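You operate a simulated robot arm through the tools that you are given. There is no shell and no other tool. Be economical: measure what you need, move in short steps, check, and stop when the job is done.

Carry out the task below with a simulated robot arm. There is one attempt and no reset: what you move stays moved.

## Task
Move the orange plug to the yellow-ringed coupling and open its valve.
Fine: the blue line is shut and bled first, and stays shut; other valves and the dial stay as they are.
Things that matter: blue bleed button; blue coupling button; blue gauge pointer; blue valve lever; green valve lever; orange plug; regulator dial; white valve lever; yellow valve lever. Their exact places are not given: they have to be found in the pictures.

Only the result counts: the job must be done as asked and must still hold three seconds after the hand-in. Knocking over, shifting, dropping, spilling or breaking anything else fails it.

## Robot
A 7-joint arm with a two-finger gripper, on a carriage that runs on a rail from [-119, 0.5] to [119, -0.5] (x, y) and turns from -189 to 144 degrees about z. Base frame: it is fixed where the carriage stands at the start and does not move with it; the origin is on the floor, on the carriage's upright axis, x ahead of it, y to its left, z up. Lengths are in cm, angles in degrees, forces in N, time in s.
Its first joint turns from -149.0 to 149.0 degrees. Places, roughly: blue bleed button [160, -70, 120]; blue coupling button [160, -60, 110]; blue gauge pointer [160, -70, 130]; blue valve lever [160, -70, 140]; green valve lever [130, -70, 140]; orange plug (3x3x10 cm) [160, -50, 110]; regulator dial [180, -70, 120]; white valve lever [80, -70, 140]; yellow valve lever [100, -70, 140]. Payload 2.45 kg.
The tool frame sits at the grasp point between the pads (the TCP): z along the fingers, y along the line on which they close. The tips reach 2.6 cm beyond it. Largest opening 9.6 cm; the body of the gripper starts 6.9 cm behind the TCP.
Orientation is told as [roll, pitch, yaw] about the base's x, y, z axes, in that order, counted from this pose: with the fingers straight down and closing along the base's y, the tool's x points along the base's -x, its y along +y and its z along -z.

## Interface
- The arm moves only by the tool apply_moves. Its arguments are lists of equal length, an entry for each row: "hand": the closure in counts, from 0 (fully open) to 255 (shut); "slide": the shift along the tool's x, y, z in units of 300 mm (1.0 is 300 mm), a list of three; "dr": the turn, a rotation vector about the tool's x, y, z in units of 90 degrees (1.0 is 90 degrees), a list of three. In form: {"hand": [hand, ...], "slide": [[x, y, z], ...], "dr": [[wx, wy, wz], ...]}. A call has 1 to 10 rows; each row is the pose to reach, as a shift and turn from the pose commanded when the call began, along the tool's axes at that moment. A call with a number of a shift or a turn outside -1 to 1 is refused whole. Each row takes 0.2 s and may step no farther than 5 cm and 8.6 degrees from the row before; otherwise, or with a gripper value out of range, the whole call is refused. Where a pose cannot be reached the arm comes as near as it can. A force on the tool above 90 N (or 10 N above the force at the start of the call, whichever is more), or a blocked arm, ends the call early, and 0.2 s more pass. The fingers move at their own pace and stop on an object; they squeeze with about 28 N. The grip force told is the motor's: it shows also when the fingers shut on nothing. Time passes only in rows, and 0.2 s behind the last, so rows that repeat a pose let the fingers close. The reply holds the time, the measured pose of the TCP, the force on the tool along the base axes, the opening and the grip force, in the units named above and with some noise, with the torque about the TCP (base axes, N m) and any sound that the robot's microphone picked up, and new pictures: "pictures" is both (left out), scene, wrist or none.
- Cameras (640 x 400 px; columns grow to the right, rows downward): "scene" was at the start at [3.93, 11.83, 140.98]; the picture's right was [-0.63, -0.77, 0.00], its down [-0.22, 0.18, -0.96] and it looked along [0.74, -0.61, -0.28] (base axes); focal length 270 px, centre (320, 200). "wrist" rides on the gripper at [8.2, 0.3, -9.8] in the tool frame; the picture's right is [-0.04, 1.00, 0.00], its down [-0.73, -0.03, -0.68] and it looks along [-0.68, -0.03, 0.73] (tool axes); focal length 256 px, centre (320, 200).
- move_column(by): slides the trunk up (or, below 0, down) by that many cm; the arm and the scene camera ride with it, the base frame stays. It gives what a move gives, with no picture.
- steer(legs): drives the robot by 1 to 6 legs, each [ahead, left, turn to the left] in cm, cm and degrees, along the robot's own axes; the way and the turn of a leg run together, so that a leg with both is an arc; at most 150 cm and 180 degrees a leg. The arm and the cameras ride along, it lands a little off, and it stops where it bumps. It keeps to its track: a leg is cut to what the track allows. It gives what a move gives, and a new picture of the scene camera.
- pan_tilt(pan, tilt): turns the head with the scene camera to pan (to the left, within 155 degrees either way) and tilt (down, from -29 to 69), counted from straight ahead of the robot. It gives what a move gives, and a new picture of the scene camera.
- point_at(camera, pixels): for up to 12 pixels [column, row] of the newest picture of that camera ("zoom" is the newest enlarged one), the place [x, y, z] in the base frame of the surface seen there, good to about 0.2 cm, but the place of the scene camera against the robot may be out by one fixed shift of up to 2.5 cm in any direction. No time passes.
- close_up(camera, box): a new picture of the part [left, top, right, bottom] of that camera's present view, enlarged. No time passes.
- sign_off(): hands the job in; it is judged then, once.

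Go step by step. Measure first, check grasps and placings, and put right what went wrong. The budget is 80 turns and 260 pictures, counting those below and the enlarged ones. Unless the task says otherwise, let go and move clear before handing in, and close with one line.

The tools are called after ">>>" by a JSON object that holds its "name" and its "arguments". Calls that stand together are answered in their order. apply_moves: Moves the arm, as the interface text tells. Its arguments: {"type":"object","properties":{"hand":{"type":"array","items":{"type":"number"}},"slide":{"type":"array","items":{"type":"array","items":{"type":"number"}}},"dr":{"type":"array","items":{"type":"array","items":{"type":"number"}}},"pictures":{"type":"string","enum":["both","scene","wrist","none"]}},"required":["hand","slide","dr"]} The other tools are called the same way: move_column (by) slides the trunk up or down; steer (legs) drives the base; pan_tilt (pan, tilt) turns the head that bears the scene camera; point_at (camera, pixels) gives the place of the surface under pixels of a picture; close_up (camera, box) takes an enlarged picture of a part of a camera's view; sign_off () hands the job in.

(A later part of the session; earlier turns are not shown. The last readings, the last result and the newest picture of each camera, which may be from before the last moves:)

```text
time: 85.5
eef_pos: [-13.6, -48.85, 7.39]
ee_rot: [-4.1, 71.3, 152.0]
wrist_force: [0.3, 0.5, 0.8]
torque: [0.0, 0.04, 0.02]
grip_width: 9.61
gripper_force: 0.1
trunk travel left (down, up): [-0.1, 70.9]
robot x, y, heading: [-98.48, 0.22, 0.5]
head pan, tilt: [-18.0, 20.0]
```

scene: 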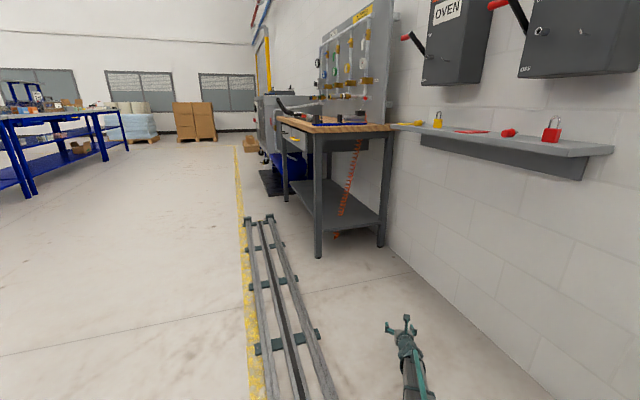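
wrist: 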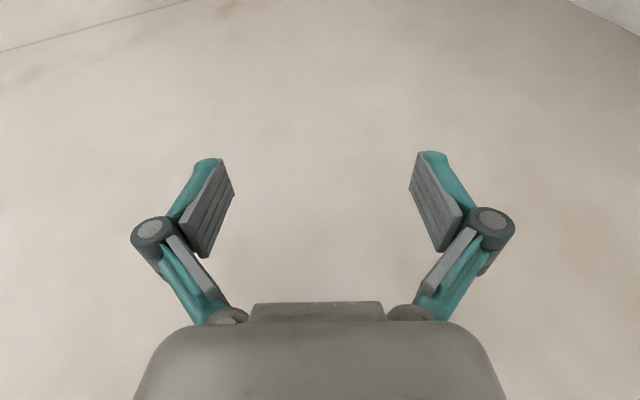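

The floor is reachable. Driving ahead 70 cm along the rail so the gripper is at the bench end, at floor level.

>>> {"name": "steer", "arguments": {"legs": [[68, 0, 0]]}}

>>> {"name": "apply_moves", "arguments": {"hand": [0], "slide": [[0, 0, 0]], "dr": [[0, 0, 0]], "pictures": "wrist"}}

```text
time: 89.3
eef_pos: [55.06, -49.25, 7.42]
ee_rot: [-4.2, 71.2, 151.9]
wrist_force: [-0.1, -0.2, -0.1]
torque: [-0.01, 0.05, 0.0]
grip_width: 9.61
gripper_force: 0.1
trunk travel left (down, up): [-0.1, 70.9]
robot x, y, heading: [-29.29, -0.12, 0.0]
head pan, tilt: [-18.0, 20.0]
```

scene: 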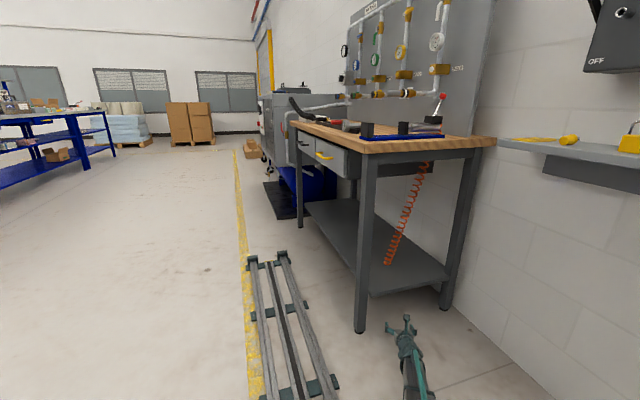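

```text
time: 89.7
eef_pos: [55.02, -49.46, 7.48]
ee_rot: [-4.2, 71.3, 152.0]
wrist_force: [0.5, 0.0, -0.3]
torque: [0.03, 0.01, -0.02]
grip_width: 9.59
gripper_force: 0.0
trunk travel left (down, up): [-0.1, 70.9]
robot x, y, heading: [-29.68, 0.38, -0.0]
head pan, tilt: [-18.0, 20.0]
```

wrist: 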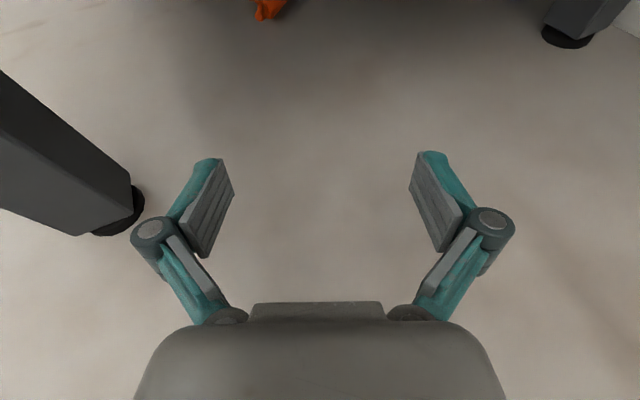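

The plug is at (268,8), slightly left of the gripper axis. Measuring it and the leg.

>>> {"name": "close_up", "arguments": {"camera": "wrist", "box": [220, 0, 320, 60]}}

>>> {"name": "point_at", "arguments": {"camera": "wrist", "pixels": [[264, 15], [268, 8], [275, 3], [262, 19], [285, 8], [130, 190], [120, 230], [568, 35], [320, 100], [545, 20]]}}

```text
6.40 times, centred on (270, 30) of wrist
```

zoom: 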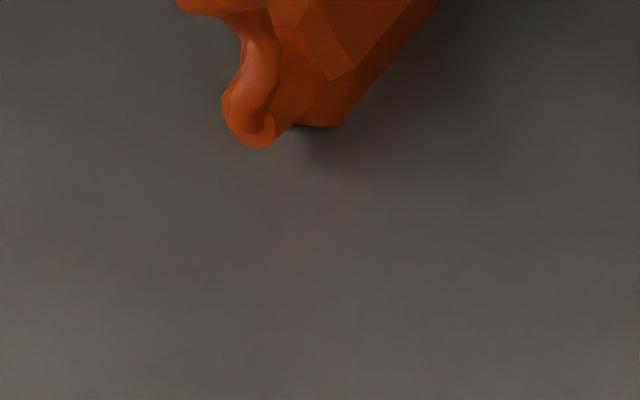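

```text
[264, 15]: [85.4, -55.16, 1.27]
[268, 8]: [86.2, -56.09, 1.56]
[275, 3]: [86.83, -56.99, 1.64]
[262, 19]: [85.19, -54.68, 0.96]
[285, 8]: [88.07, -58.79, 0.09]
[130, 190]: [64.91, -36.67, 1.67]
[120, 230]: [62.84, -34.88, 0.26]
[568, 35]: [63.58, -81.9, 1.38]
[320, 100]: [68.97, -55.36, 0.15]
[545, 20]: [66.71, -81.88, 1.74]
```

Plug rear is at (85.3, −55, 1.2); floor z≈0.1. I'll advance 15 cm forward and 4 cm left, fingers partly closed, to see the whole plug.

>>> {"name": "apply_moves", "arguments": {"hand": [90, 90, 90, 90, 90], "slide": [[0.03, 0, 0.095], [0.06, 0, 0.19], [0.1, -0.04, 0.29], [0.13, -0.09, 0.38], [0.16, -0.13, 0.473]], "dr": [[0, 0, 0], [0, 0, 0], [0, 0, 0], [0, 0, 0], [0, 0, 0]], "pictures": "wrist"}}

```text
time: 90.9
eef_pos: [68.33, -51.86, 7.21]
ee_rot: [-5.1, 71.2, 150.8]
wrist_force: [-0.8, -0.4, 0.0]
torque: [-0.02, 0.02, 0.01]
grip_width: 6.22
gripper_force: 0.1
trunk travel left (down, up): [-0.1, 70.9]
robot x, y, heading: [-29.67, 0.2, 0.0]
head pan, tilt: [-18.0, 20.0]
stopped in row 5: the force on the tool passed its limit at 125 N (the readings are from after the stop); the commanded pose is now the measured one
```

wrist: 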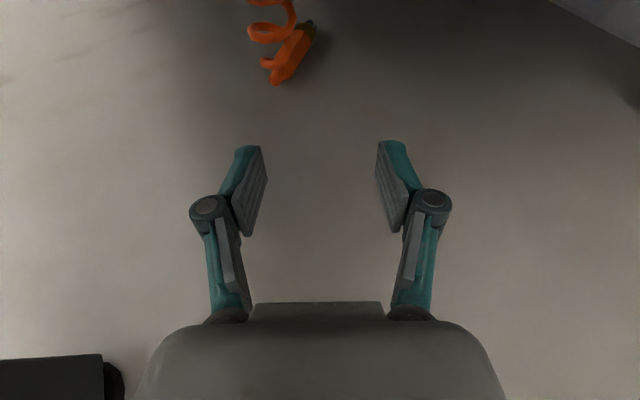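

Something hit at the 5th row: the camera top (z≈18+) likely touched the shelf's edge, since the TCP was at z 7. I'll back off 4 cm, lower, and check.

>>> {"name": "apply_moves", "arguments": {"hand": [90, 90, 90], "slide": [[-0.045, 0.03, -0.125], [-0.12, 0.03, -0.1], [-0.19, 0.03, -0.077]], "dr": [[0, 0, 0], [0, 0, 0], [0, 0, 0]], "pictures": "both"}}

```text
time: 91.7
eef_pos: [64.41, -50.89, 2.54]
ee_rot: [-5.3, 71.1, 150.7]
wrist_force: [-0.6, 0.3, 0.8]
torque: [-0.01, 0.04, 0.0]
grip_width: 6.21
gripper_force: 0.2
trunk travel left (down, up): [-0.1, 70.9]
robot x, y, heading: [-29.67, 0.24, 0.3]
head pan, tilt: [-18.0, 20.0]
```

scene: 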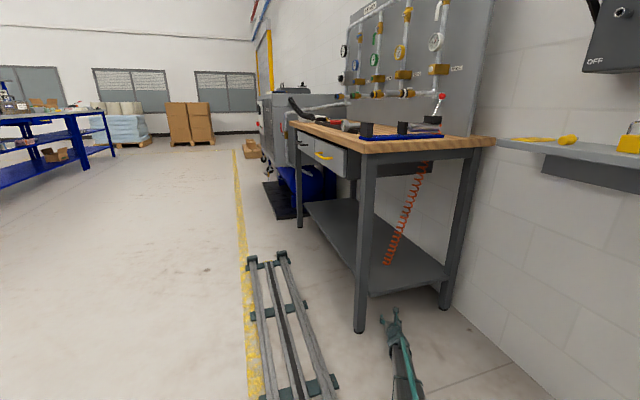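
wrist: 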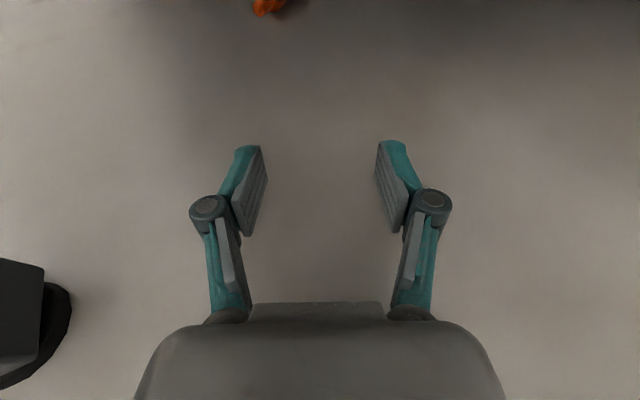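

The bench is undisturbed. Now at z 2.5 with clearance, advancing 11 cm.

>>> {"name": "apply_moves", "arguments": {"hand": [90, 90, 90, 90], "slide": [[0.03, 0, 0.09], [0.06, 0, 0.18], [0.09, -0.03, 0.27], [0.12, -0.06, 0.35]], "dr": [[0, 0, 0], [0, 0, 0], [0, 0, 0], [0, 0, 0]], "pictures": "wrist"}}

```text
time: 92.7
eef_pos: [75.18, -53.91, 2.56]
ee_rot: [-5.1, 71.2, 150.8]
wrist_force: [-0.1, 0.6, -0.6]
torque: [-0.02, -0.02, -0.04]
grip_width: 6.21
gripper_force: 0.1
trunk travel left (down, up): [-0.1, 70.9]
robot x, y, heading: [-29.59, -0.08, 0.0]
head pan, tilt: [-18.0, 20.0]
```

wrist: 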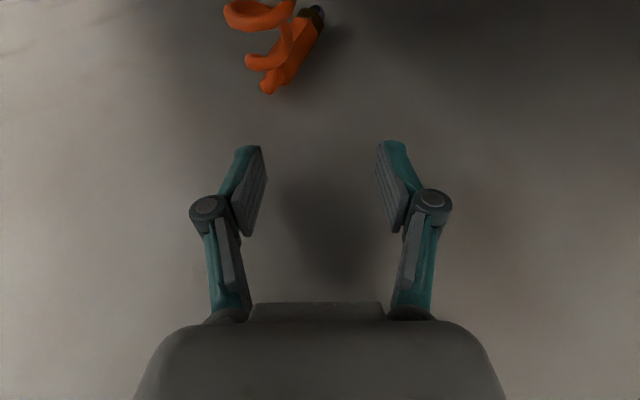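

>>> {"name": "point_at", "arguments": {"camera": "wrist", "pixels": [[268, 88], [280, 72], [293, 50], [302, 32], [315, 15], [283, 55], [302, 60], [320, 150]]}}

>>> {"name": "close_up", "arguments": {"camera": "wrist", "box": [210, 0, 370, 110]}}

```text
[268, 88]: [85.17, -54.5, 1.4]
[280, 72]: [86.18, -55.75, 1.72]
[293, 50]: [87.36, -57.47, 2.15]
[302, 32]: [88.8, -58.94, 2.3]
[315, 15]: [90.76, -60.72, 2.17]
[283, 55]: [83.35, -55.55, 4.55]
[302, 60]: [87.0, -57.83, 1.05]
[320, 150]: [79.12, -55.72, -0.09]
```

```text
3.64 times, centred on (290, 55) of wrist
```

zoom: 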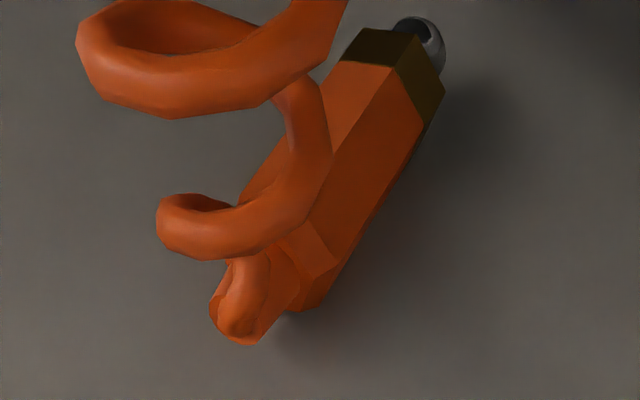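

The plug axis runs (85.2,−54.5)→(90.8,−60.7), about 23° from my tool line. The table leg prevents full alignment, but closing the pads should straighten it. Opening wide and advancing to straddle the hex.

>>> {"name": "apply_moves", "arguments": {"hand": [0, 0, 0, 0, 0, 0], "slide": [[0, -0.06, 0], [0, -0.06, 0], [0.035, -0.06, 0.11], [0.075, -0.06, 0.22], [0.11, -0.06, 0.33], [0.132, -0.06, 0.4]], "dr": [[0, 0, 0], [0, 0, 0], [0, 0, 0], [0, 0, 0], [0, 0, 0], [0, 0, 0]], "pictures": "wrist"}}

```text
time: 94.1
eef_pos: [81.2, -53.94, 5.35]
ee_rot: [-5.4, 71.1, 150.7]
wrist_force: [0.2, 0.3, 0.7]
torque: [-0.01, -0.04, -0.01]
grip_width: 9.61
gripper_force: 0.0
out of reach, approached as far as the arm can: row 4, 5, 6
trunk travel left (down, up): [-0.1, 70.9]
robot x, y, heading: [-29.43, 0.25, 0.0]
head pan, tilt: [-18.0, 20.0]
```

wrist: 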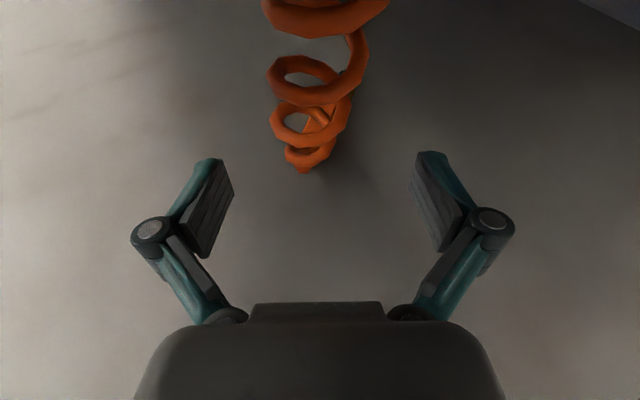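

Reach limit: the robot must come closer. I'll retract slightly and lower the hand, then drive ahead 10 cm.

>>> {"name": "apply_moves", "arguments": {"hand": [0, 0], "slide": [[-0.08, 0.05, -0.084], [-0.163, 0.098, -0.168]], "dr": [[0, 0, 0], [0, 0, 0]], "pictures": "none"}}

>>> {"name": "steer", "arguments": {"legs": [[9, 0, 0]]}}

>>> {"name": "apply_moves", "arguments": {"hand": [0], "slide": [[0, 0, 0]], "dr": [[0, 0, 0]], "pictures": "wrist"}}

```text
time: 94.7
eef_pos: [74.06, -53.97, 2.39]
ee_rot: [-5.3, 71.1, 150.7]
wrist_force: [0.0, -0.4, -1.4]
torque: [-0.01, 0.02, 0.0]
grip_width: 9.6
gripper_force: 0.0
trunk travel left (down, up): [-0.1, 70.9]
robot x, y, heading: [-29.8, 0.31, 0.3]
head pan, tilt: [-18.0, 20.0]
```

```text
time: 95.8
eef_pos: [83.22, -53.96, 2.32]
ee_rot: [-5.2, 71.1, 150.8]
wrist_force: [0.2, 0.5, -1.1]
torque: [0.0, 0.0, 0.0]
grip_width: 9.6
gripper_force: 0.0
trunk travel left (down, up): [-0.1, 70.9]
robot x, y, heading: [-20.81, 0.24, 0.2]
head pan, tilt: [-18.0, 20.0]
```

scene: 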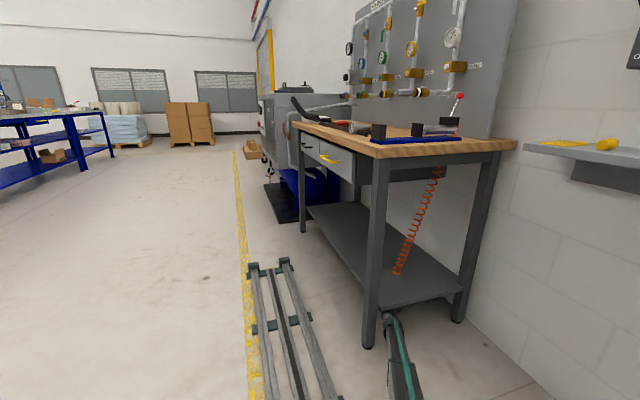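

```text
time: 96.2
eef_pos: [83.15, -53.92, 2.35]
ee_rot: [-5.3, 71.0, 150.7]
wrist_force: [0.2, -0.1, 0.6]
torque: [0.01, -0.02, -0.01]
grip_width: 9.6
gripper_force: 0.1
trunk travel left (down, up): [-0.1, 70.9]
robot x, y, heading: [-20.42, 0.12, 0.3]
head pan, tilt: [-18.0, 20.0]
```

wrist: 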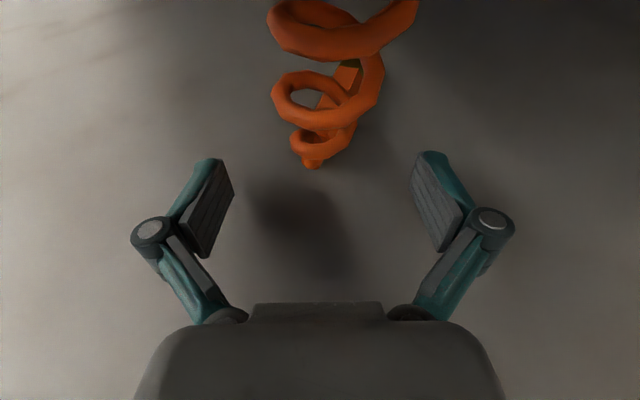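

The plug is between the fingers, rear stub at (312,160). Final advance 5.6 cm and 1.5 right, then close.

>>> {"name": "apply_moves", "arguments": {"hand": [0, 0, 0, 255, 255, 255, 255, 255, 255], "slide": [[0.02, 0.05, 0.06], [0.04, 0.05, 0.12], [0.06, 0.05, 0.18], [0.06, 0.05, 0.18], [0.06, 0.05, 0.18], [0.06, 0.05, 0.18], [0.06, 0.05, 0.18], [0.06, 0.05, 0.18], [0.06, 0.05, 0.18]], "dr": [[0, 0, 0], [0, 0, 0], [0, 0, 0], [0, 0, 0], [0, 0, 0], [0, 0, 0], [0, 0, 0], [0, 0, 0], [0, 0, 0]], "pictures": "wrist"}}

```text
time: 98.2
eef_pos: [87.17, -57.26, 2.52]
ee_rot: [-5.4, 71.2, 150.8]
wrist_force: [0.8, 4.6, 7.9]
torque: [0.2, 0.07, -0.08]
grip_width: 2.78
gripper_force: 27.9
out of reach, approached as far as the arm can: row 3, 4, 5, 6, 7, 8, 9
trunk travel left (down, up): [-0.1, 70.9]
robot x, y, heading: [-20.47, 0.35, 0.3]
head pan, tilt: [-18.0, 20.0]
```

wrist: 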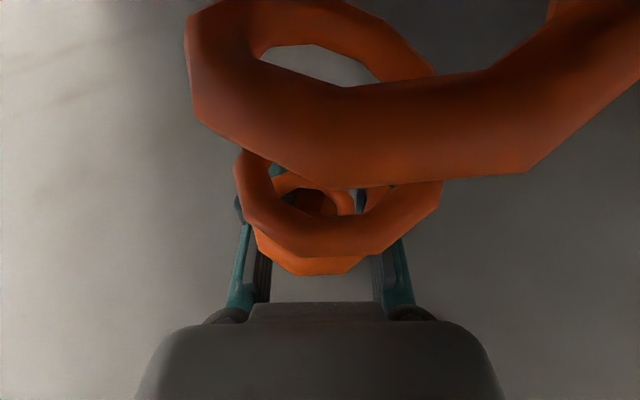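

Gripped at 2.8 cm. A small lift to check the grip, then back out by driving in −x.

>>> {"name": "apply_moves", "arguments": {"hand": [255, 255, 255], "slide": [[0.015, 0, -0.006], [0.03, 0, -0.02], [0.03, 0, -0.04]], "dr": [[0, 0, 0], [0, 0, 0], [0, 0, 0]], "pictures": "none"}}

>>> {"name": "steer", "arguments": {"legs": [[-15, 0, 0]]}}

>>> {"name": "apply_moves", "arguments": {"hand": [255], "slide": [[0, 0, 0]], "dr": [[0, 0, 0]], "pictures": "wrist"}}

```text
time: 99.0
eef_pos: [86.43, -57.0, 3.84]
ee_rot: [-5.2, 71.0, 150.7]
wrist_force: [0.2, 0.4, -1.4]
torque: [0.05, 0.04, -0.02]
grip_width: 2.71
gripper_force: 27.9
trunk travel left (down, up): [-0.1, 70.9]
robot x, y, heading: [-20.48, 0.39, 0.3]
head pan, tilt: [-18.0, 20.0]
```

```text
time: 100.4
eef_pos: [71.52, -56.76, 3.9]
ee_rot: [-5.2, 71.1, 150.9]
wrist_force: [0.1, -0.1, -1.2]
torque: [0.02, 0.04, -0.01]
grip_width: 2.69
gripper_force: 28.4
trunk travel left (down, up): [-0.1, 70.9]
robot x, y, heading: [-35.59, 0.05, 0.5]
head pan, tilt: [-18.0, 20.0]
```

scene: 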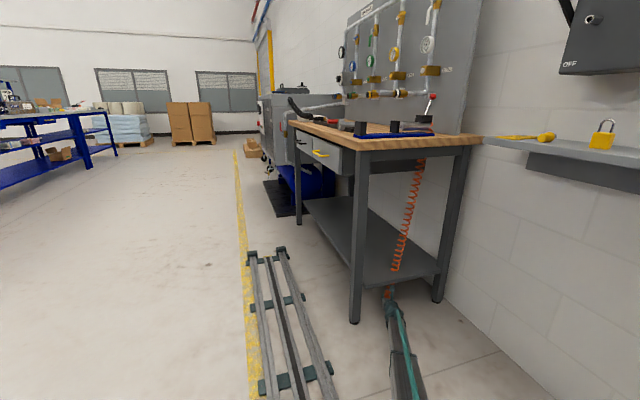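

```text
time: 100.8
eef_pos: [71.44, -56.7, 3.8]
ee_rot: [-5.2, 71.2, 150.9]
wrist_force: [-0.1, -0.1, -1.6]
torque: [0.02, 0.05, -0.02]
grip_width: 2.71
gripper_force: 27.5
trunk travel left (down, up): [-0.1, 70.9]
robot x, y, heading: [-35.58, 0.21, 0.3]
head pan, tilt: [-18.0, 20.0]
```

wrist: 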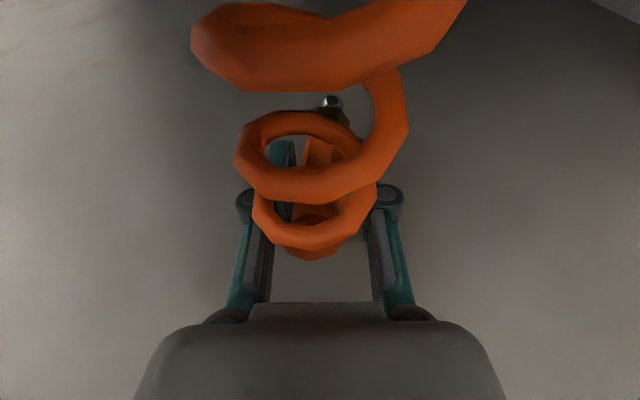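

The plug is held, nose forward. The hose seems to have a taut length of ~93 cm from its anchor at (70,−66,90), so I'll back out only to x≈52 and raise there, keeping it slack.

>>> {"name": "steer", "arguments": {"legs": [[-19.5, 0, 0]]}}

>>> {"name": "move_column", "arguments": {"by": 30}}

```text
time: 102.3
eef_pos: [52.38, -56.49, 3.68]
ee_rot: [-5.2, 71.0, 151.0]
wrist_force: [0.0, -0.1, 0.1]
torque: [0.01, 0.04, 0.0]
grip_width: 2.67
gripper_force: 28.5
trunk travel left (down, up): [-0.1, 70.9]
robot x, y, heading: [-54.89, -0.06, 0.4]
head pan, tilt: [-18.0, 20.0]
```

scene: 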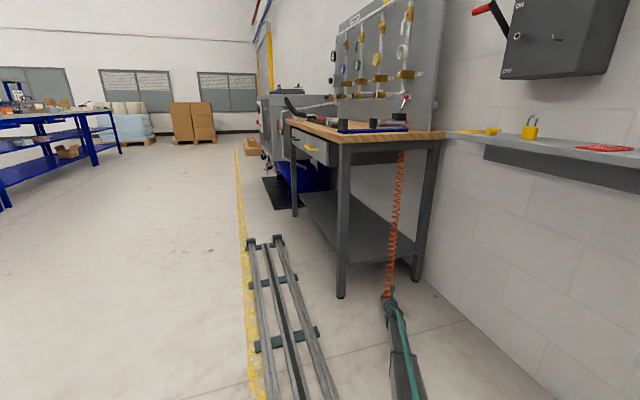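

```text
time: 105.3
eef_pos: [52.25, -56.42, 33.89]
ee_rot: [-5.2, 71.1, 151.0]
wrist_force: [0.2, 0.0, -1.7]
torque: [0.0, 0.02, -0.03]
grip_width: 2.66
gripper_force: 28.7
trunk travel left (down, up): [-30.1, 40.9]
robot x, y, heading: [-55.15, 0.22, 0.5]
head pan, tilt: [-18.0, 20.0]
```

Still held. Raising the trunk to its earlier working height, then bringing the arm up and back toward a mid-reach pose.

>>> {"name": "move_column", "arguments": {"by": 27.8}}

>>> {"name": "apply_moves", "arguments": {"hand": [255, 255, 255, 255, 255, 255, 255, 255], "slide": [[0.095, 0.005, -0.108], [0.19, 0.01, -0.216], [0.286, 0.015, -0.324], [0.381, 0.02, -0.432], [0.476, 0.025, -0.54], [0.571, 0.03, -0.648], [0.667, 0.035, -0.756], [0.762, 0.04, -0.865]], "dr": [[0, 0, 0], [0, 0, 0], [0, 0, 0], [0, 0, 0], [0, 0, 0], [0, 0, 0], [0, 0, 0], [0, 0, 0]], "pictures": "wrist"}}

```text
time: 108.2
eef_pos: [52.27, -56.4, 61.59]
ee_rot: [-5.2, 71.2, 150.9]
wrist_force: [0.2, 0.0, -1.3]
torque: [0.02, 0.06, -0.01]
grip_width: 2.64
gripper_force: 28.2
trunk travel left (down, up): [-57.9, 13.1]
robot x, y, heading: [-55.08, 0.28, 0.4]
head pan, tilt: [-18.0, 20.0]
```

```text
time: 110.0
eef_pos: [35.61, -51.36, 91.52]
ee_rot: [-5.3, 71.0, 151.0]
wrist_force: [0.4, 1.1, -1.3]
torque: [0.02, 0.03, 0.0]
grip_width: 2.62
gripper_force: 27.9
trunk travel left (down, up): [-57.9, 13.1]
robot x, y, heading: [-54.93, 0.31, 0.4]
head pan, tilt: [-18.0, 20.0]
```

wrist: 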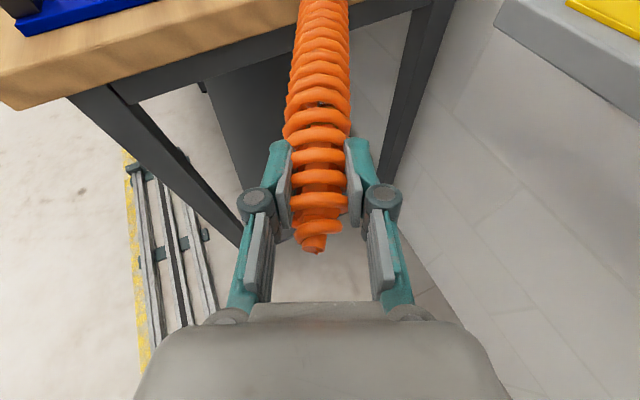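

Good. Second half of the climb, then level the tool (+19° about y).

>>> {"name": "apply_moves", "arguments": {"hand": [255, 255, 255, 255, 255, 255, 255, 255], "slide": [[0.095, 0.005, -0.108], [0.19, 0.01, -0.216], [0.286, 0.015, -0.324], [0.381, 0.02, -0.432], [0.476, 0.025, -0.54], [0.571, 0.03, -0.648], [0.667, 0.035, -0.756], [0.762, 0.04, -0.865]], "dr": [[0, 0, 0], [0, 0, 0], [0, 0, 0], [0, 0, 0], [0, 0, 0], [0, 0, 0], [0, 0, 0], [0, 0, 0]], "pictures": "none"}}

>>> {"name": "apply_moves", "arguments": {"hand": [255, 255, 255], "slide": [[0, 0, 0], [0, 0, 0], [0, 0, 0]], "dr": [[0, 0.07, 0], [0, 0.14, 0], [0, 0.205, 0]], "pictures": "wrist"}}

```text
time: 111.8
eef_pos: [19.05, -46.43, 121.44]
ee_rot: [-5.3, 71.1, 150.9]
wrist_force: [-0.4, -0.6, -1.1]
torque: [0.0, 0.02, 0.0]
grip_width: 2.6
gripper_force: 27.9
trunk travel left (down, up): [-57.9, 13.1]
robot x, y, heading: [-55.25, 0.13, 0.4]
head pan, tilt: [-18.0, 20.0]
```

```text
time: 112.6
eef_pos: [19.11, -46.31, 121.51]
ee_rot: [-79.4, 88.2, 76.6]
wrist_force: [-0.5, -0.2, -1.0]
torque: [0.04, 0.02, -0.02]
grip_width: 2.6
gripper_force: 27.6
trunk travel left (down, up): [-57.9, 13.1]
robot x, y, heading: [-55.21, 0.15, 0.3]
head pan, tilt: [-18.0, 20.0]
```

wrist: 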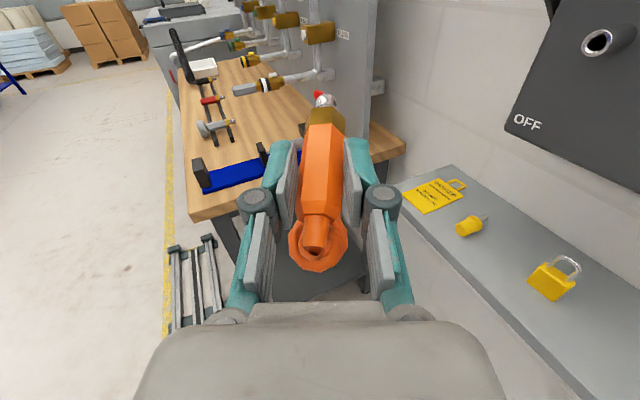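

Clear view: plug well held, nose forward. Now yaw right 65° to face the panel, moving 8 cm away from the wall at the same time.

>>> {"name": "apply_moves", "arguments": {"hand": [255, 255, 255, 255, 255, 255, 255, 255, 255], "slide": [[0, -0.08, -0.04], [0, -0.16, -0.08], [0, -0.242, -0.113], [0, -0.242, -0.113], [0, -0.242, -0.113], [0, -0.242, -0.113], [0, -0.242, -0.113], [0, -0.242, -0.113], [0, -0.242, -0.113]], "dr": [[-0.08, 0, 0], [-0.16, 0, 0], [-0.24, 0, 0], [-0.32, 0, 0], [-0.4, 0, 0], [-0.48, 0, 0], [-0.56, 0, 0], [-0.64, 0, 0], [-0.72, 0, 0]], "pictures": "wrist"}}

```text
time: 114.6
eef_pos: [19.28, -43.65, 121.81]
ee_rot: [-70.3, 88.3, 78.9]
wrist_force: [-0.2, 0.3, -1.8]
torque: [0.05, 0.02, 0.02]
grip_width: 2.56
gripper_force: 28.2
out of reach, approached as far as the arm can: row 2, 3, 4, 5, 6, 7, 8, 9
trunk travel left (down, up): [-57.9, 13.1]
robot x, y, heading: [-54.85, 0.37, 0.5]
head pan, tilt: [-18.0, 20.0]
```

wrist: 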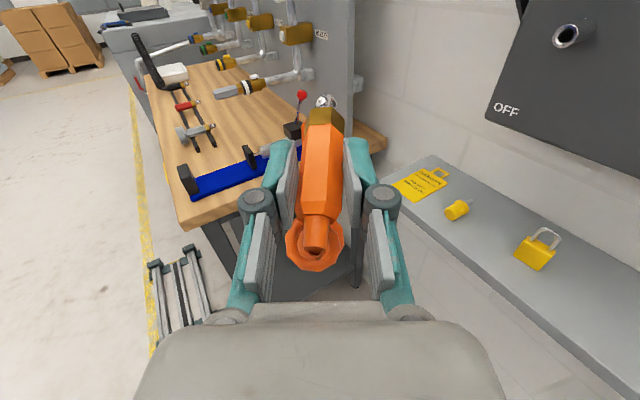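

A wrist joint limit blocks yawing with the camera up. I'll unroll 90° about the tool axis (camera to the left side), then yaw.

>>> {"name": "apply_moves", "arguments": {"hand": [255, 255, 255, 255, 255, 255, 255, 255, 255, 255], "slide": [[0, 0, 0], [0, 0, 0], [0, 0, 0], [0, 0, 0], [0, 0, 0], [0, 0, 0], [0, 0, 0], [0, 0, 0], [0, 0, 0], [0, 0, 0]], "dr": [[0, 0, -0.09], [0, 0, -0.18], [0, 0, -0.27], [0, 0, -0.36], [0, 0, -0.45], [0, 0, -0.54], [0, 0, -0.63], [0, 0, -0.72], [0, 0, -0.81], [0, 0, -0.9]], "pictures": "none"}}

>>> {"name": "apply_moves", "arguments": {"hand": [255, 255], "slide": [[0, 0, 0], [0, 0, 0]], "dr": [[0, 0, -0.05], [0, 0, -0.1]], "pictures": "wrist"}}

```text
time: 116.8
eef_pos: [19.02, -43.78, 121.86]
ee_rot: [89.4, 10.3, -120.9]
wrist_force: [0.7, 0.6, -0.6]
torque: [0.0, 0.03, 0.05]
grip_width: 2.52
gripper_force: 27.9
trunk travel left (down, up): [-57.9, 13.1]
robot x, y, heading: [-55.1, 0.25, 0.5]
head pan, tilt: [-18.0, 20.0]
```

```text
time: 117.4
eef_pos: [19.04, -43.79, 121.93]
ee_rot: [89.3, 1.4, -120.8]
wrist_force: [-0.2, -0.9, -1.1]
torque: [0.02, 0.03, 0.0]
grip_width: 2.54
gripper_force: 28.4
trunk travel left (down, up): [-57.9, 13.1]
robot x, y, heading: [-55.01, 0.4, 0.5]
head pan, tilt: [-18.0, 20.0]
```

wrist: 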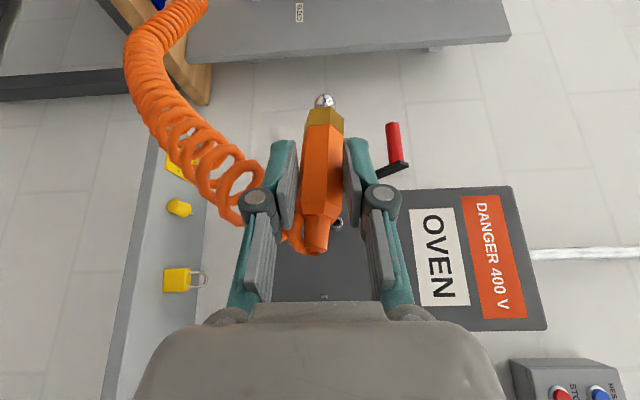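

Camera is now on the left side, tool pointing −31°. Yawing 59° right about the vertical.

>>> {"name": "apply_moves", "arguments": {"hand": [255, 255, 255, 255, 255, 255, 255, 255], "slide": [[0, 0, 0], [0, 0, 0], [0, 0, 0], [0, 0, 0], [0, 0, 0], [0, 0, 0], [0, 0, 0], [0, 0, 0]], "dr": [[0, -0.083, 0], [0, -0.166, 0], [0, -0.25, 0], [0, -0.333, 0], [0, -0.416, 0], [0, -0.5, 0], [0, -0.58, 0], [0, -0.658, 0]], "pictures": "wrist"}}

```text
time: 119.2
eef_pos: [19.03, -43.75, 121.77]
ee_rot: [88.5, 0.3, 179.8]
wrist_force: [-0.5, 0.0, -1.2]
torque: [0.05, 0.0, 0.01]
grip_width: 2.48
gripper_force: 27.9
trunk travel left (down, up): [-57.9, 13.1]
robot x, y, heading: [-55.0, -0.1, 0.2]
head pan, tilt: [-18.0, 20.0]
```

wrist: 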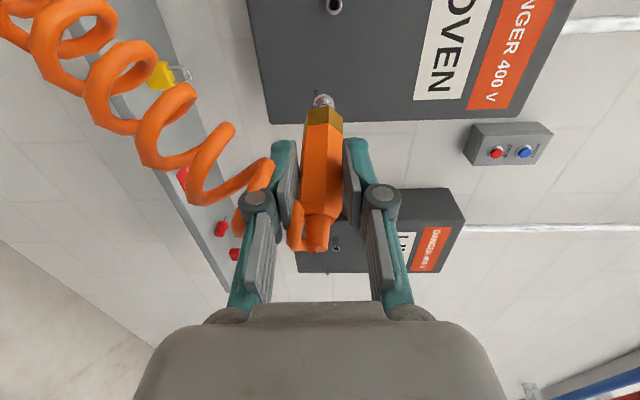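

Tool now points at −y with the plug nose first. I'll retreat 8 cm in +y for clearance, then drive ahead 86 cm to the yellow line.

>>> {"name": "apply_moves", "arguments": {"hand": [255, 255, 255], "slide": [[0, 0, -0.12], [0, 0, -0.24], [0, 0, -0.27]], "dr": [[0, 0, 0], [0, 0, 0], [0, 0, 0]], "pictures": "none"}}

>>> {"name": "steer", "arguments": {"legs": [[86.5, 0, 0]]}}

>>> {"name": "apply_moves", "arguments": {"hand": [255], "slide": [[0, 0, 0]], "dr": [[0, 0, 0]], "pictures": "wrist"}}

```text
time: 120.0
eef_pos: [19.04, -35.6, 122.08]
ee_rot: [88.4, 0.4, 180.0]
wrist_force: [0.3, -0.3, -1.1]
torque: [0.04, 0.01, -0.02]
grip_width: 2.5
gripper_force: 28.1
trunk travel left (down, up): [-57.9, 13.1]
robot x, y, heading: [-55.12, 0.53, 0.7]
head pan, tilt: [-18.0, 20.0]
```

```text
time: 124.5
eef_pos: [105.28, -36.07, 122.1]
ee_rot: [88.4, 0.3, 180.0]
wrist_force: [0.5, -0.6, -1.3]
torque: [0.02, -0.03, -0.04]
grip_width: 2.47
gripper_force: 27.6
trunk travel left (down, up): [-57.9, 13.1]
robot x, y, heading: [31.34, -0.35, 0.4]
head pan, tilt: [-18.0, 20.0]
```

scene: 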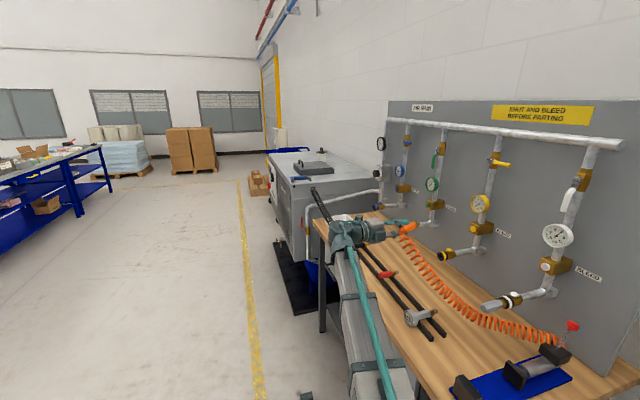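

```text
time: 124.9
eef_pos: [105.36, -35.98, 122.02]
ee_rot: [88.4, 0.4, 179.9]
wrist_force: [0.7, 0.6, -1.1]
torque: [0.06, -0.03, 0.01]
grip_width: 2.44
gripper_force: 27.6
trunk travel left (down, up): [-57.9, 13.1]
robot x, y, heading: [31.56, -0.04, 0.2]
head pan, tilt: [-18.0, 20.0]
```

wrist: 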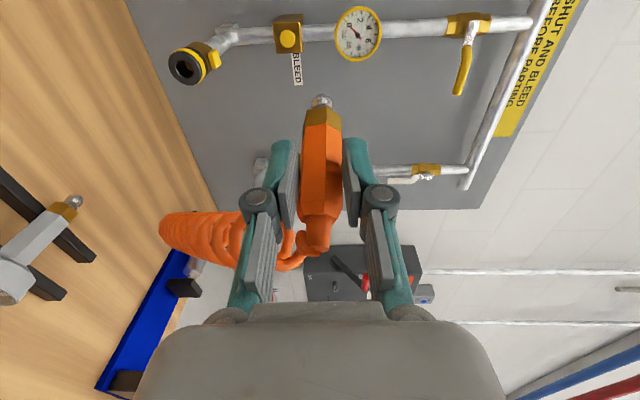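

Yellow coupling at (187,66) and plug nose (320,102) are both visible. Measuring them with a zoom.

>>> {"name": "close_up", "arguments": {"camera": "wrist", "box": [150, 10, 370, 150]}}

>>> {"name": "point_at", "arguments": {"camera": "wrist", "pixels": [[320, 102], [321, 125], [320, 150], [319, 185], [317, 215], [336, 165], [305, 165], [318, 240]]}}

```text
2.86 times, centred on (260, 80) of wrist
```

zoom: 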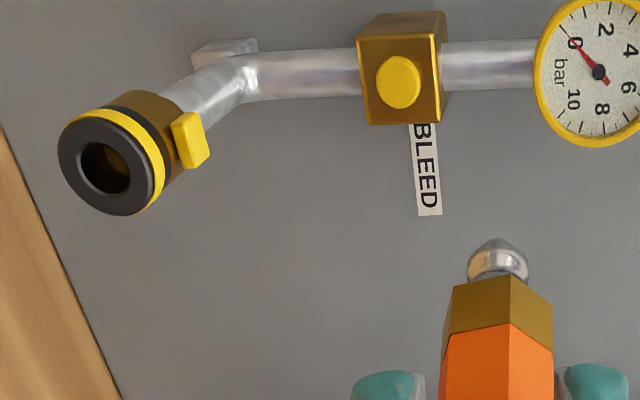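

```text
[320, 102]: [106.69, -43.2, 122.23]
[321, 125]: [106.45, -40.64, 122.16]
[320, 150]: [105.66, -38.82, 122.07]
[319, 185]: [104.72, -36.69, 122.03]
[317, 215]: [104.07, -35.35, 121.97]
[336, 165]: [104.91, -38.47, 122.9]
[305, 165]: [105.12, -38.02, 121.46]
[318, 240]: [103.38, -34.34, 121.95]
```

The plug is tilted ~23.7° in the pads (nose toward +x), because it was gripped with the tool pitched. I'll correct by yawing the tool. Measuring the yellow coupling's face too.

>>> {"name": "point_at", "arguments": {"camera": "zoom", "pixels": [[72, 150], [135, 150], [105, 130], [105, 205], [118, 118], [90, 205], [190, 140], [398, 82], [150, 115], [160, 140]]}}

>>> {"name": "apply_moves", "arguments": {"hand": [255, 255, 255], "slide": [[0, 0, 0], [0, 0, 0], [0, 0, 0]], "dr": [[0, -0.09, 0], [0, -0.18, 0], [0, -0.263, 0]], "pictures": "wrist"}}

```text
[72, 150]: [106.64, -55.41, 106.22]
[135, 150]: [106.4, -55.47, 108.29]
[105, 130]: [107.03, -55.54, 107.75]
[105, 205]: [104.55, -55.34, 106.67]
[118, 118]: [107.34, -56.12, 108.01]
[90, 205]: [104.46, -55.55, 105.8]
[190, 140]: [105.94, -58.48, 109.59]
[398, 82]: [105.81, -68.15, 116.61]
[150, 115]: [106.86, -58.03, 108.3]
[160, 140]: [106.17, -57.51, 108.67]
```

```text
time: 125.7
eef_pos: [105.45, -36.08, 122.13]
ee_rot: [88.3, -0.4, 156.2]
wrist_force: [-1.1, -0.7, -1.8]
torque: [0.0, -0.02, 0.02]
grip_width: 2.42
gripper_force: 27.9
trunk travel left (down, up): [-57.9, 13.1]
robot x, y, heading: [31.79, 0.37, 0.5]
head pan, tilt: [-18.0, 20.0]
```

wrist: 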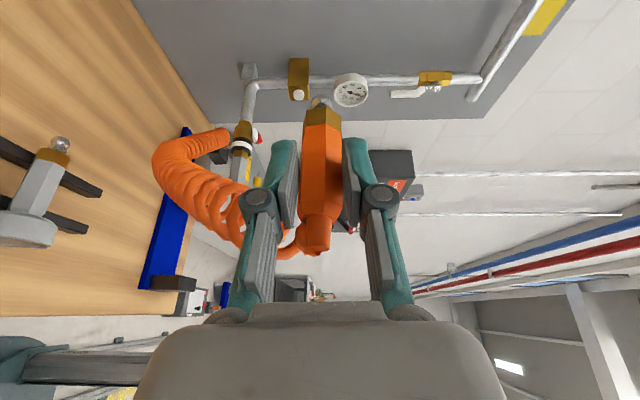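

Yellow coupling axis is about (105.85, 107.0), face y −55.4. Measuring the plug's pose after the yaw.

>>> {"name": "point_at", "arguments": {"camera": "wrist", "pixels": [[320, 103], [321, 116], [321, 130], [321, 150], [320, 180], [318, 205], [338, 150], [304, 150], [336, 185], [304, 185], [316, 235]]}}

>>> {"name": "close_up", "arguments": {"camera": "wrist", "box": [250, 80, 400, 260]}}

```text
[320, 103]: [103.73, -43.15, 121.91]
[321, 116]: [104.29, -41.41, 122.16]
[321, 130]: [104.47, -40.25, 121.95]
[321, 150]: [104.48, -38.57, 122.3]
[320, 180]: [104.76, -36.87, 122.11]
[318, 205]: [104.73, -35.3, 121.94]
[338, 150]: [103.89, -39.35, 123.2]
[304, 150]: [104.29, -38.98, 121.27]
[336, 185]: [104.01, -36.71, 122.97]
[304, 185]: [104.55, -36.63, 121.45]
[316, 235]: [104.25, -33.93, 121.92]
```

```text
2.22 times, centred on (325, 170) of wrist
```

zoom: 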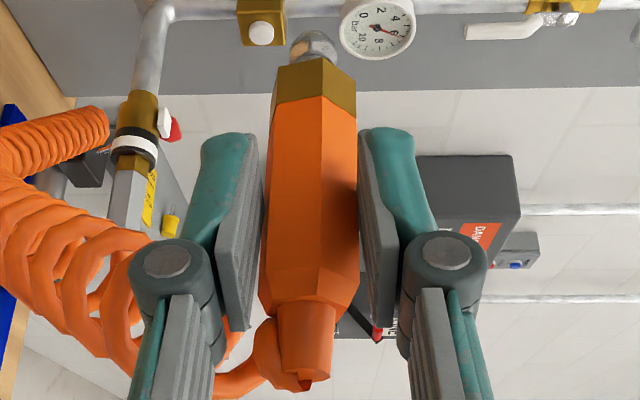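

Plug is now nearly straight: axis x≈103.3, 3° over-rotated, level at z≈122.1. I'll correct by +3°, then lower by 15.1 and shift +2.45 in x to line up with the coupling.

>>> {"name": "apply_moves", "arguments": {"hand": [255, 255, 255, 255, 255], "slide": [[0.02, -0.12, -0.008], [0.04, -0.24, -0.016], [0.06, -0.36, -0.025], [0.075, -0.46, -0.033], [0.075, -0.503, -0.033]], "dr": [[0, 0.033, 0], [0, 0.033, 0], [0, 0.033, 0], [0, 0.033, 0], [0, 0.033, 0]], "pictures": "both"}}

>>> {"name": "close_up", "arguments": {"camera": "wrist", "box": [240, 20, 400, 220]}}

```text
time: 126.9
eef_pos: [107.76, -35.63, 111.98]
ee_rot: [88.0, -4.1, 159.4]
wrist_force: [-0.1, 0.2, -1.4]
torque: [0.01, -0.03, 0.01]
grip_width: 2.42
gripper_force: 28.2
out of reach, approached as far as the arm can: row 2, 3, 4, 5
trunk travel left (down, up): [-57.9, 13.1]
robot x, y, heading: [31.64, -0.2, 0.3]
head pan, tilt: [-18.0, 20.0]
```

scene: 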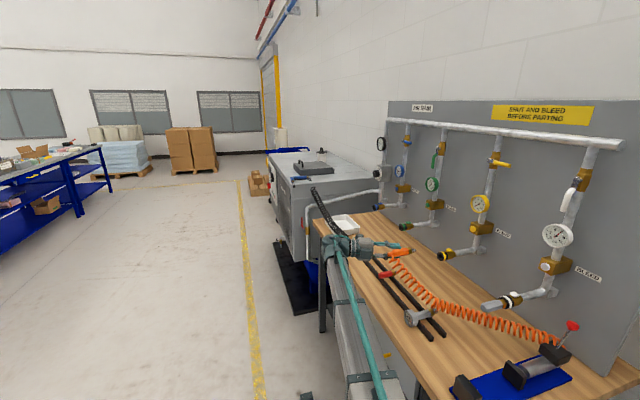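
wrist: 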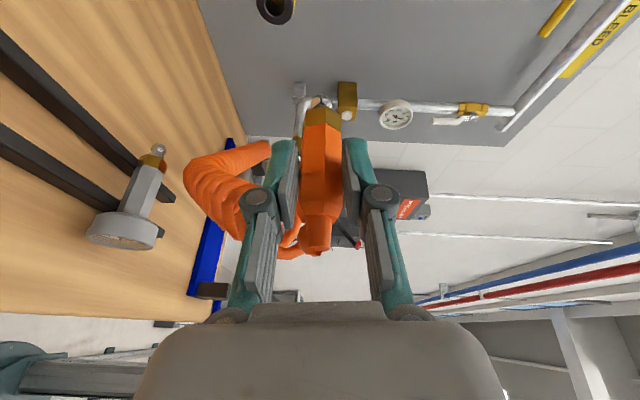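

```text
2.00 times, centred on (320, 120) of wrist
```

zoom: 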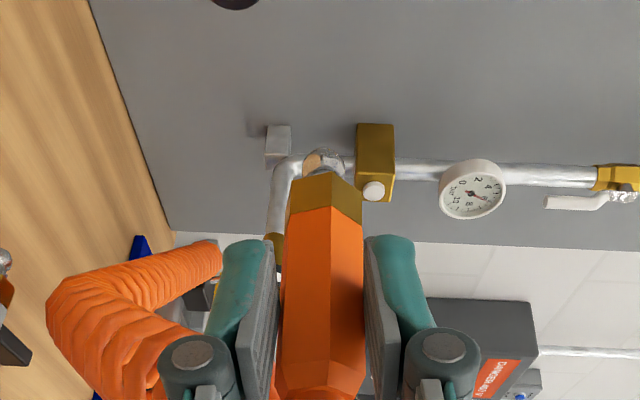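

The arm hits a joint limit going lower on its own. I'll raise back up with the orientation restored and use the trunk to descend.

>>> {"name": "apply_moves", "arguments": {"hand": [255, 255, 255, 255], "slide": [[0, 0.1, 0], [0, 0.2, 0], [0, 0.3, 0], [0, 0.32, 0]], "dr": [[0, 0, 0], [0, 0, 0.02], [0, 0, 0.046], [0, 0, 0.046]], "pictures": "none"}}

>>> {"name": "move_column", "arguments": {"by": -14.4}}

>>> {"name": "apply_moves", "arguments": {"hand": [255], "slide": [[0, 0, 0]], "dr": [[0, 0, 0]], "pictures": "wrist"}}

>>> {"name": "point_at", "arguments": {"camera": "wrist", "pixels": [[321, 116], [321, 130], [321, 150], [320, 180], [338, 150], [304, 150], [336, 185], [304, 185]]}}

>>> {"name": "close_up", "arguments": {"camera": "wrist", "box": [220, 0, 400, 220]}}

```text
time: 127.9
eef_pos: [108.18, -36.17, 121.57]
ee_rot: [88.0, 0.1, 159.1]
wrist_force: [-0.7, 0.2, -1.1]
torque: [0.01, 0.0, -0.03]
grip_width: 2.42
gripper_force: 27.4
trunk travel left (down, up): [-57.9, 13.1]
robot x, y, heading: [31.23, -0.24, 0.6]
head pan, tilt: [-18.0, 20.0]
```

```text
time: 129.6
eef_pos: [108.18, -36.18, 107.13]
ee_rot: [88.0, 0.1, 159.3]
wrist_force: [1.0, -1.6, -0.3]
torque: [0.07, -0.04, -0.02]
grip_width: 2.39
gripper_force: 27.9
trunk travel left (down, up): [-43.5, 27.5]
robot x, y, heading: [31.64, -0.14, 0.6]
head pan, tilt: [-18.0, 20.0]
```

```text
time: 130.0
eef_pos: [108.09, -36.22, 107.09]
ee_rot: [88.1, 0.1, 159.3]
wrist_force: [0.6, 0.3, -1.1]
torque: [0.04, -0.07, 0.01]
grip_width: 2.38
gripper_force: 27.8
trunk travel left (down, up): [-43.5, 27.5]
robot x, y, heading: [31.67, -0.14, 0.4]
head pan, tilt: [-18.0, 20.0]
```

wrist: 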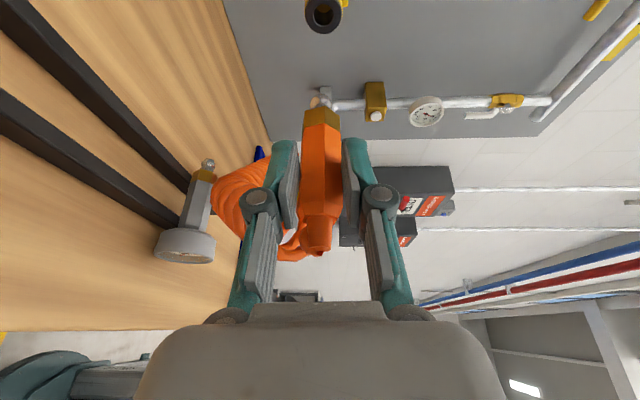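

```text
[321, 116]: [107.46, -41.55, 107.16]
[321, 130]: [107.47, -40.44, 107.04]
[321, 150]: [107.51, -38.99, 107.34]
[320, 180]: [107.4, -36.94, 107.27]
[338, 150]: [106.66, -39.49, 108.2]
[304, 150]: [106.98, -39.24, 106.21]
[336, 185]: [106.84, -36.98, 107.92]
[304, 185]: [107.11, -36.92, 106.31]
```

```text
1.82 times, centred on (310, 110) of wrist
```

zoom: 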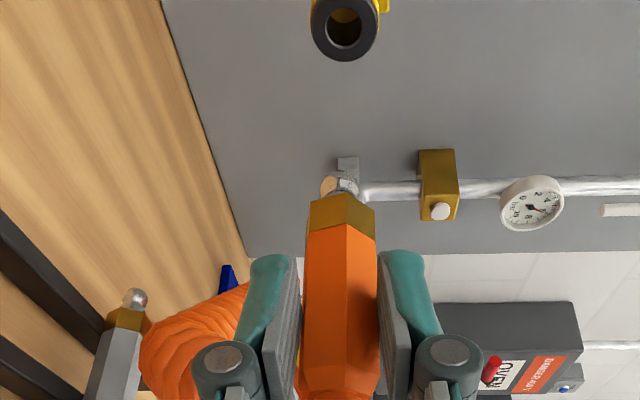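

Plug axis is now parallel to y. Measuring the coupling ring and nose to refine the alignment.

>>> {"name": "point_at", "arguments": {"camera": "zoom", "pixels": [[316, 28], [370, 28], [343, 55], [343, 8], [322, 45], [366, 45], [342, 178], [332, 185], [350, 185], [340, 200], [384, 5], [340, 260]]}}

```text
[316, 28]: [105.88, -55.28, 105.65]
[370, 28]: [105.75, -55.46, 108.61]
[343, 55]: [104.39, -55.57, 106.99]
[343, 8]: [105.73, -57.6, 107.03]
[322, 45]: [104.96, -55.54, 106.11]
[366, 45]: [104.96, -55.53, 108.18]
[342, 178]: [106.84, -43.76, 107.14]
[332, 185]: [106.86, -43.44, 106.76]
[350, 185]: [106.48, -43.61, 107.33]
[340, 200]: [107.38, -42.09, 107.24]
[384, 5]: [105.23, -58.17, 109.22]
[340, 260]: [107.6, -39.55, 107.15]
```

Coupling centre (105.86, 107.13), plug axis (106.15, 107.1). Moving −0.28 in x and forward 11 cm, so the nose tip reaches the face.

>>> {"name": "apply_moves", "arguments": {"hand": [255, 255, 255, 255, 255], "slide": [[0.02, 0.002, 0.08], [0.05, 0.005, 0.16], [0.08, 0.008, 0.24], [0.105, 0.011, 0.31], [0.121, 0.012, 0.346]], "dr": [[0, 0, 0], [0, 0, 0], [0, 0, 0], [0, 0, 0], [0, 0, 0]], "pictures": "wrist"}}

>>> {"name": "close_up", "arguments": {"camera": "wrist", "box": [220, 20, 400, 160]}}

```text
time: 131.2
eef_pos: [107.82, -47.3, 107.18]
ee_rot: [88.0, 0.1, 159.3]
wrist_force: [-0.4, 0.6, -2.1]
torque: [0.05, -0.02, 0.01]
grip_width: 2.37
gripper_force: 28.3
trunk travel left (down, up): [-43.5, 27.5]
robot x, y, heading: [31.41, -0.16, 0.5]
head pan, tilt: [-18.0, 20.0]
```

wrist: 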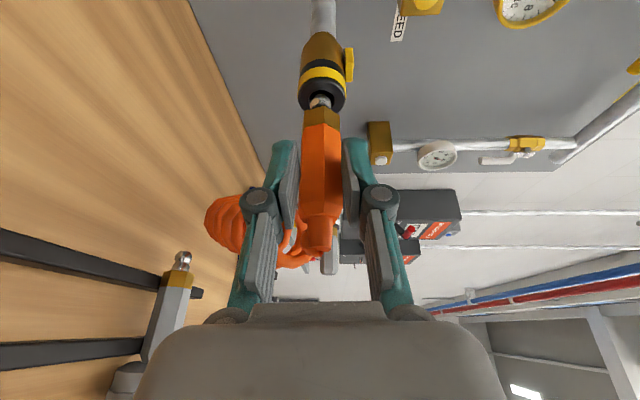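

```text
2.86 times, centred on (310, 90) of wrist
```

zoom: 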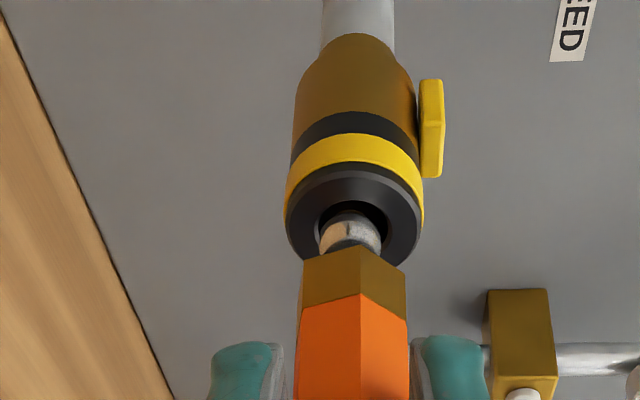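

The nose is at the hole mouth and aligned. Pushing in slowly another ~2.5 cm.

>>> {"name": "apply_moves", "arguments": {"hand": [255, 255, 255, 255, 255, 255], "slide": [[0.006, 0.0005, 0.015], [0.012, 0.001, 0.032], [0.018, 0.0015, 0.048], [0.024, 0.002, 0.064], [0.03, 0.0025, 0.08], [0.03, 0.0025, 0.08]], "dr": [[0, 0, 0], [0, 0, 0], [0, 0, 0], [0, 0, 0], [0, 0, 0], [0, 0, 0]], "pictures": "wrist"}}

>>> {"name": "close_up", "arguments": {"camera": "wrist", "box": [220, 20, 400, 160]}}

```text
time: 132.6
eef_pos: [107.84, -49.12, 107.23]
ee_rot: [88.0, 0.1, 159.2]
wrist_force: [-6.9, 33.0, -9.3]
torque: [0.34, -0.29, -0.94]
grip_width: 2.41
gripper_force: 28.5
trunk travel left (down, up): [-43.5, 27.5]
robot x, y, heading: [31.04, -0.4, 0.6]
head pan, tilt: [-18.0, 20.0]
```

wrist: 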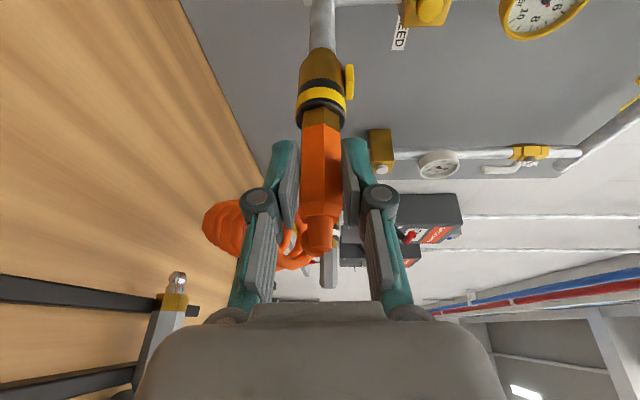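

```text
2.86 times, centred on (310, 90) of wrist
```

zoom: 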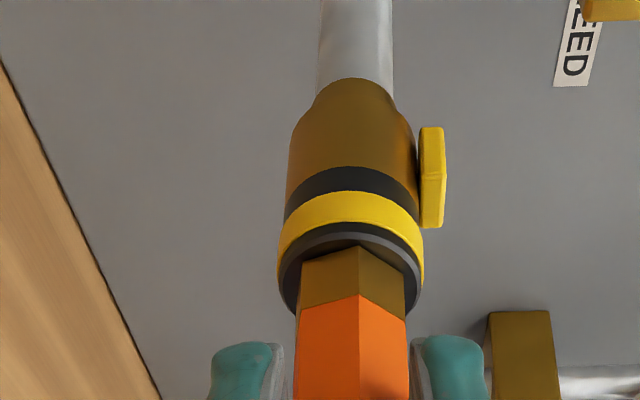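

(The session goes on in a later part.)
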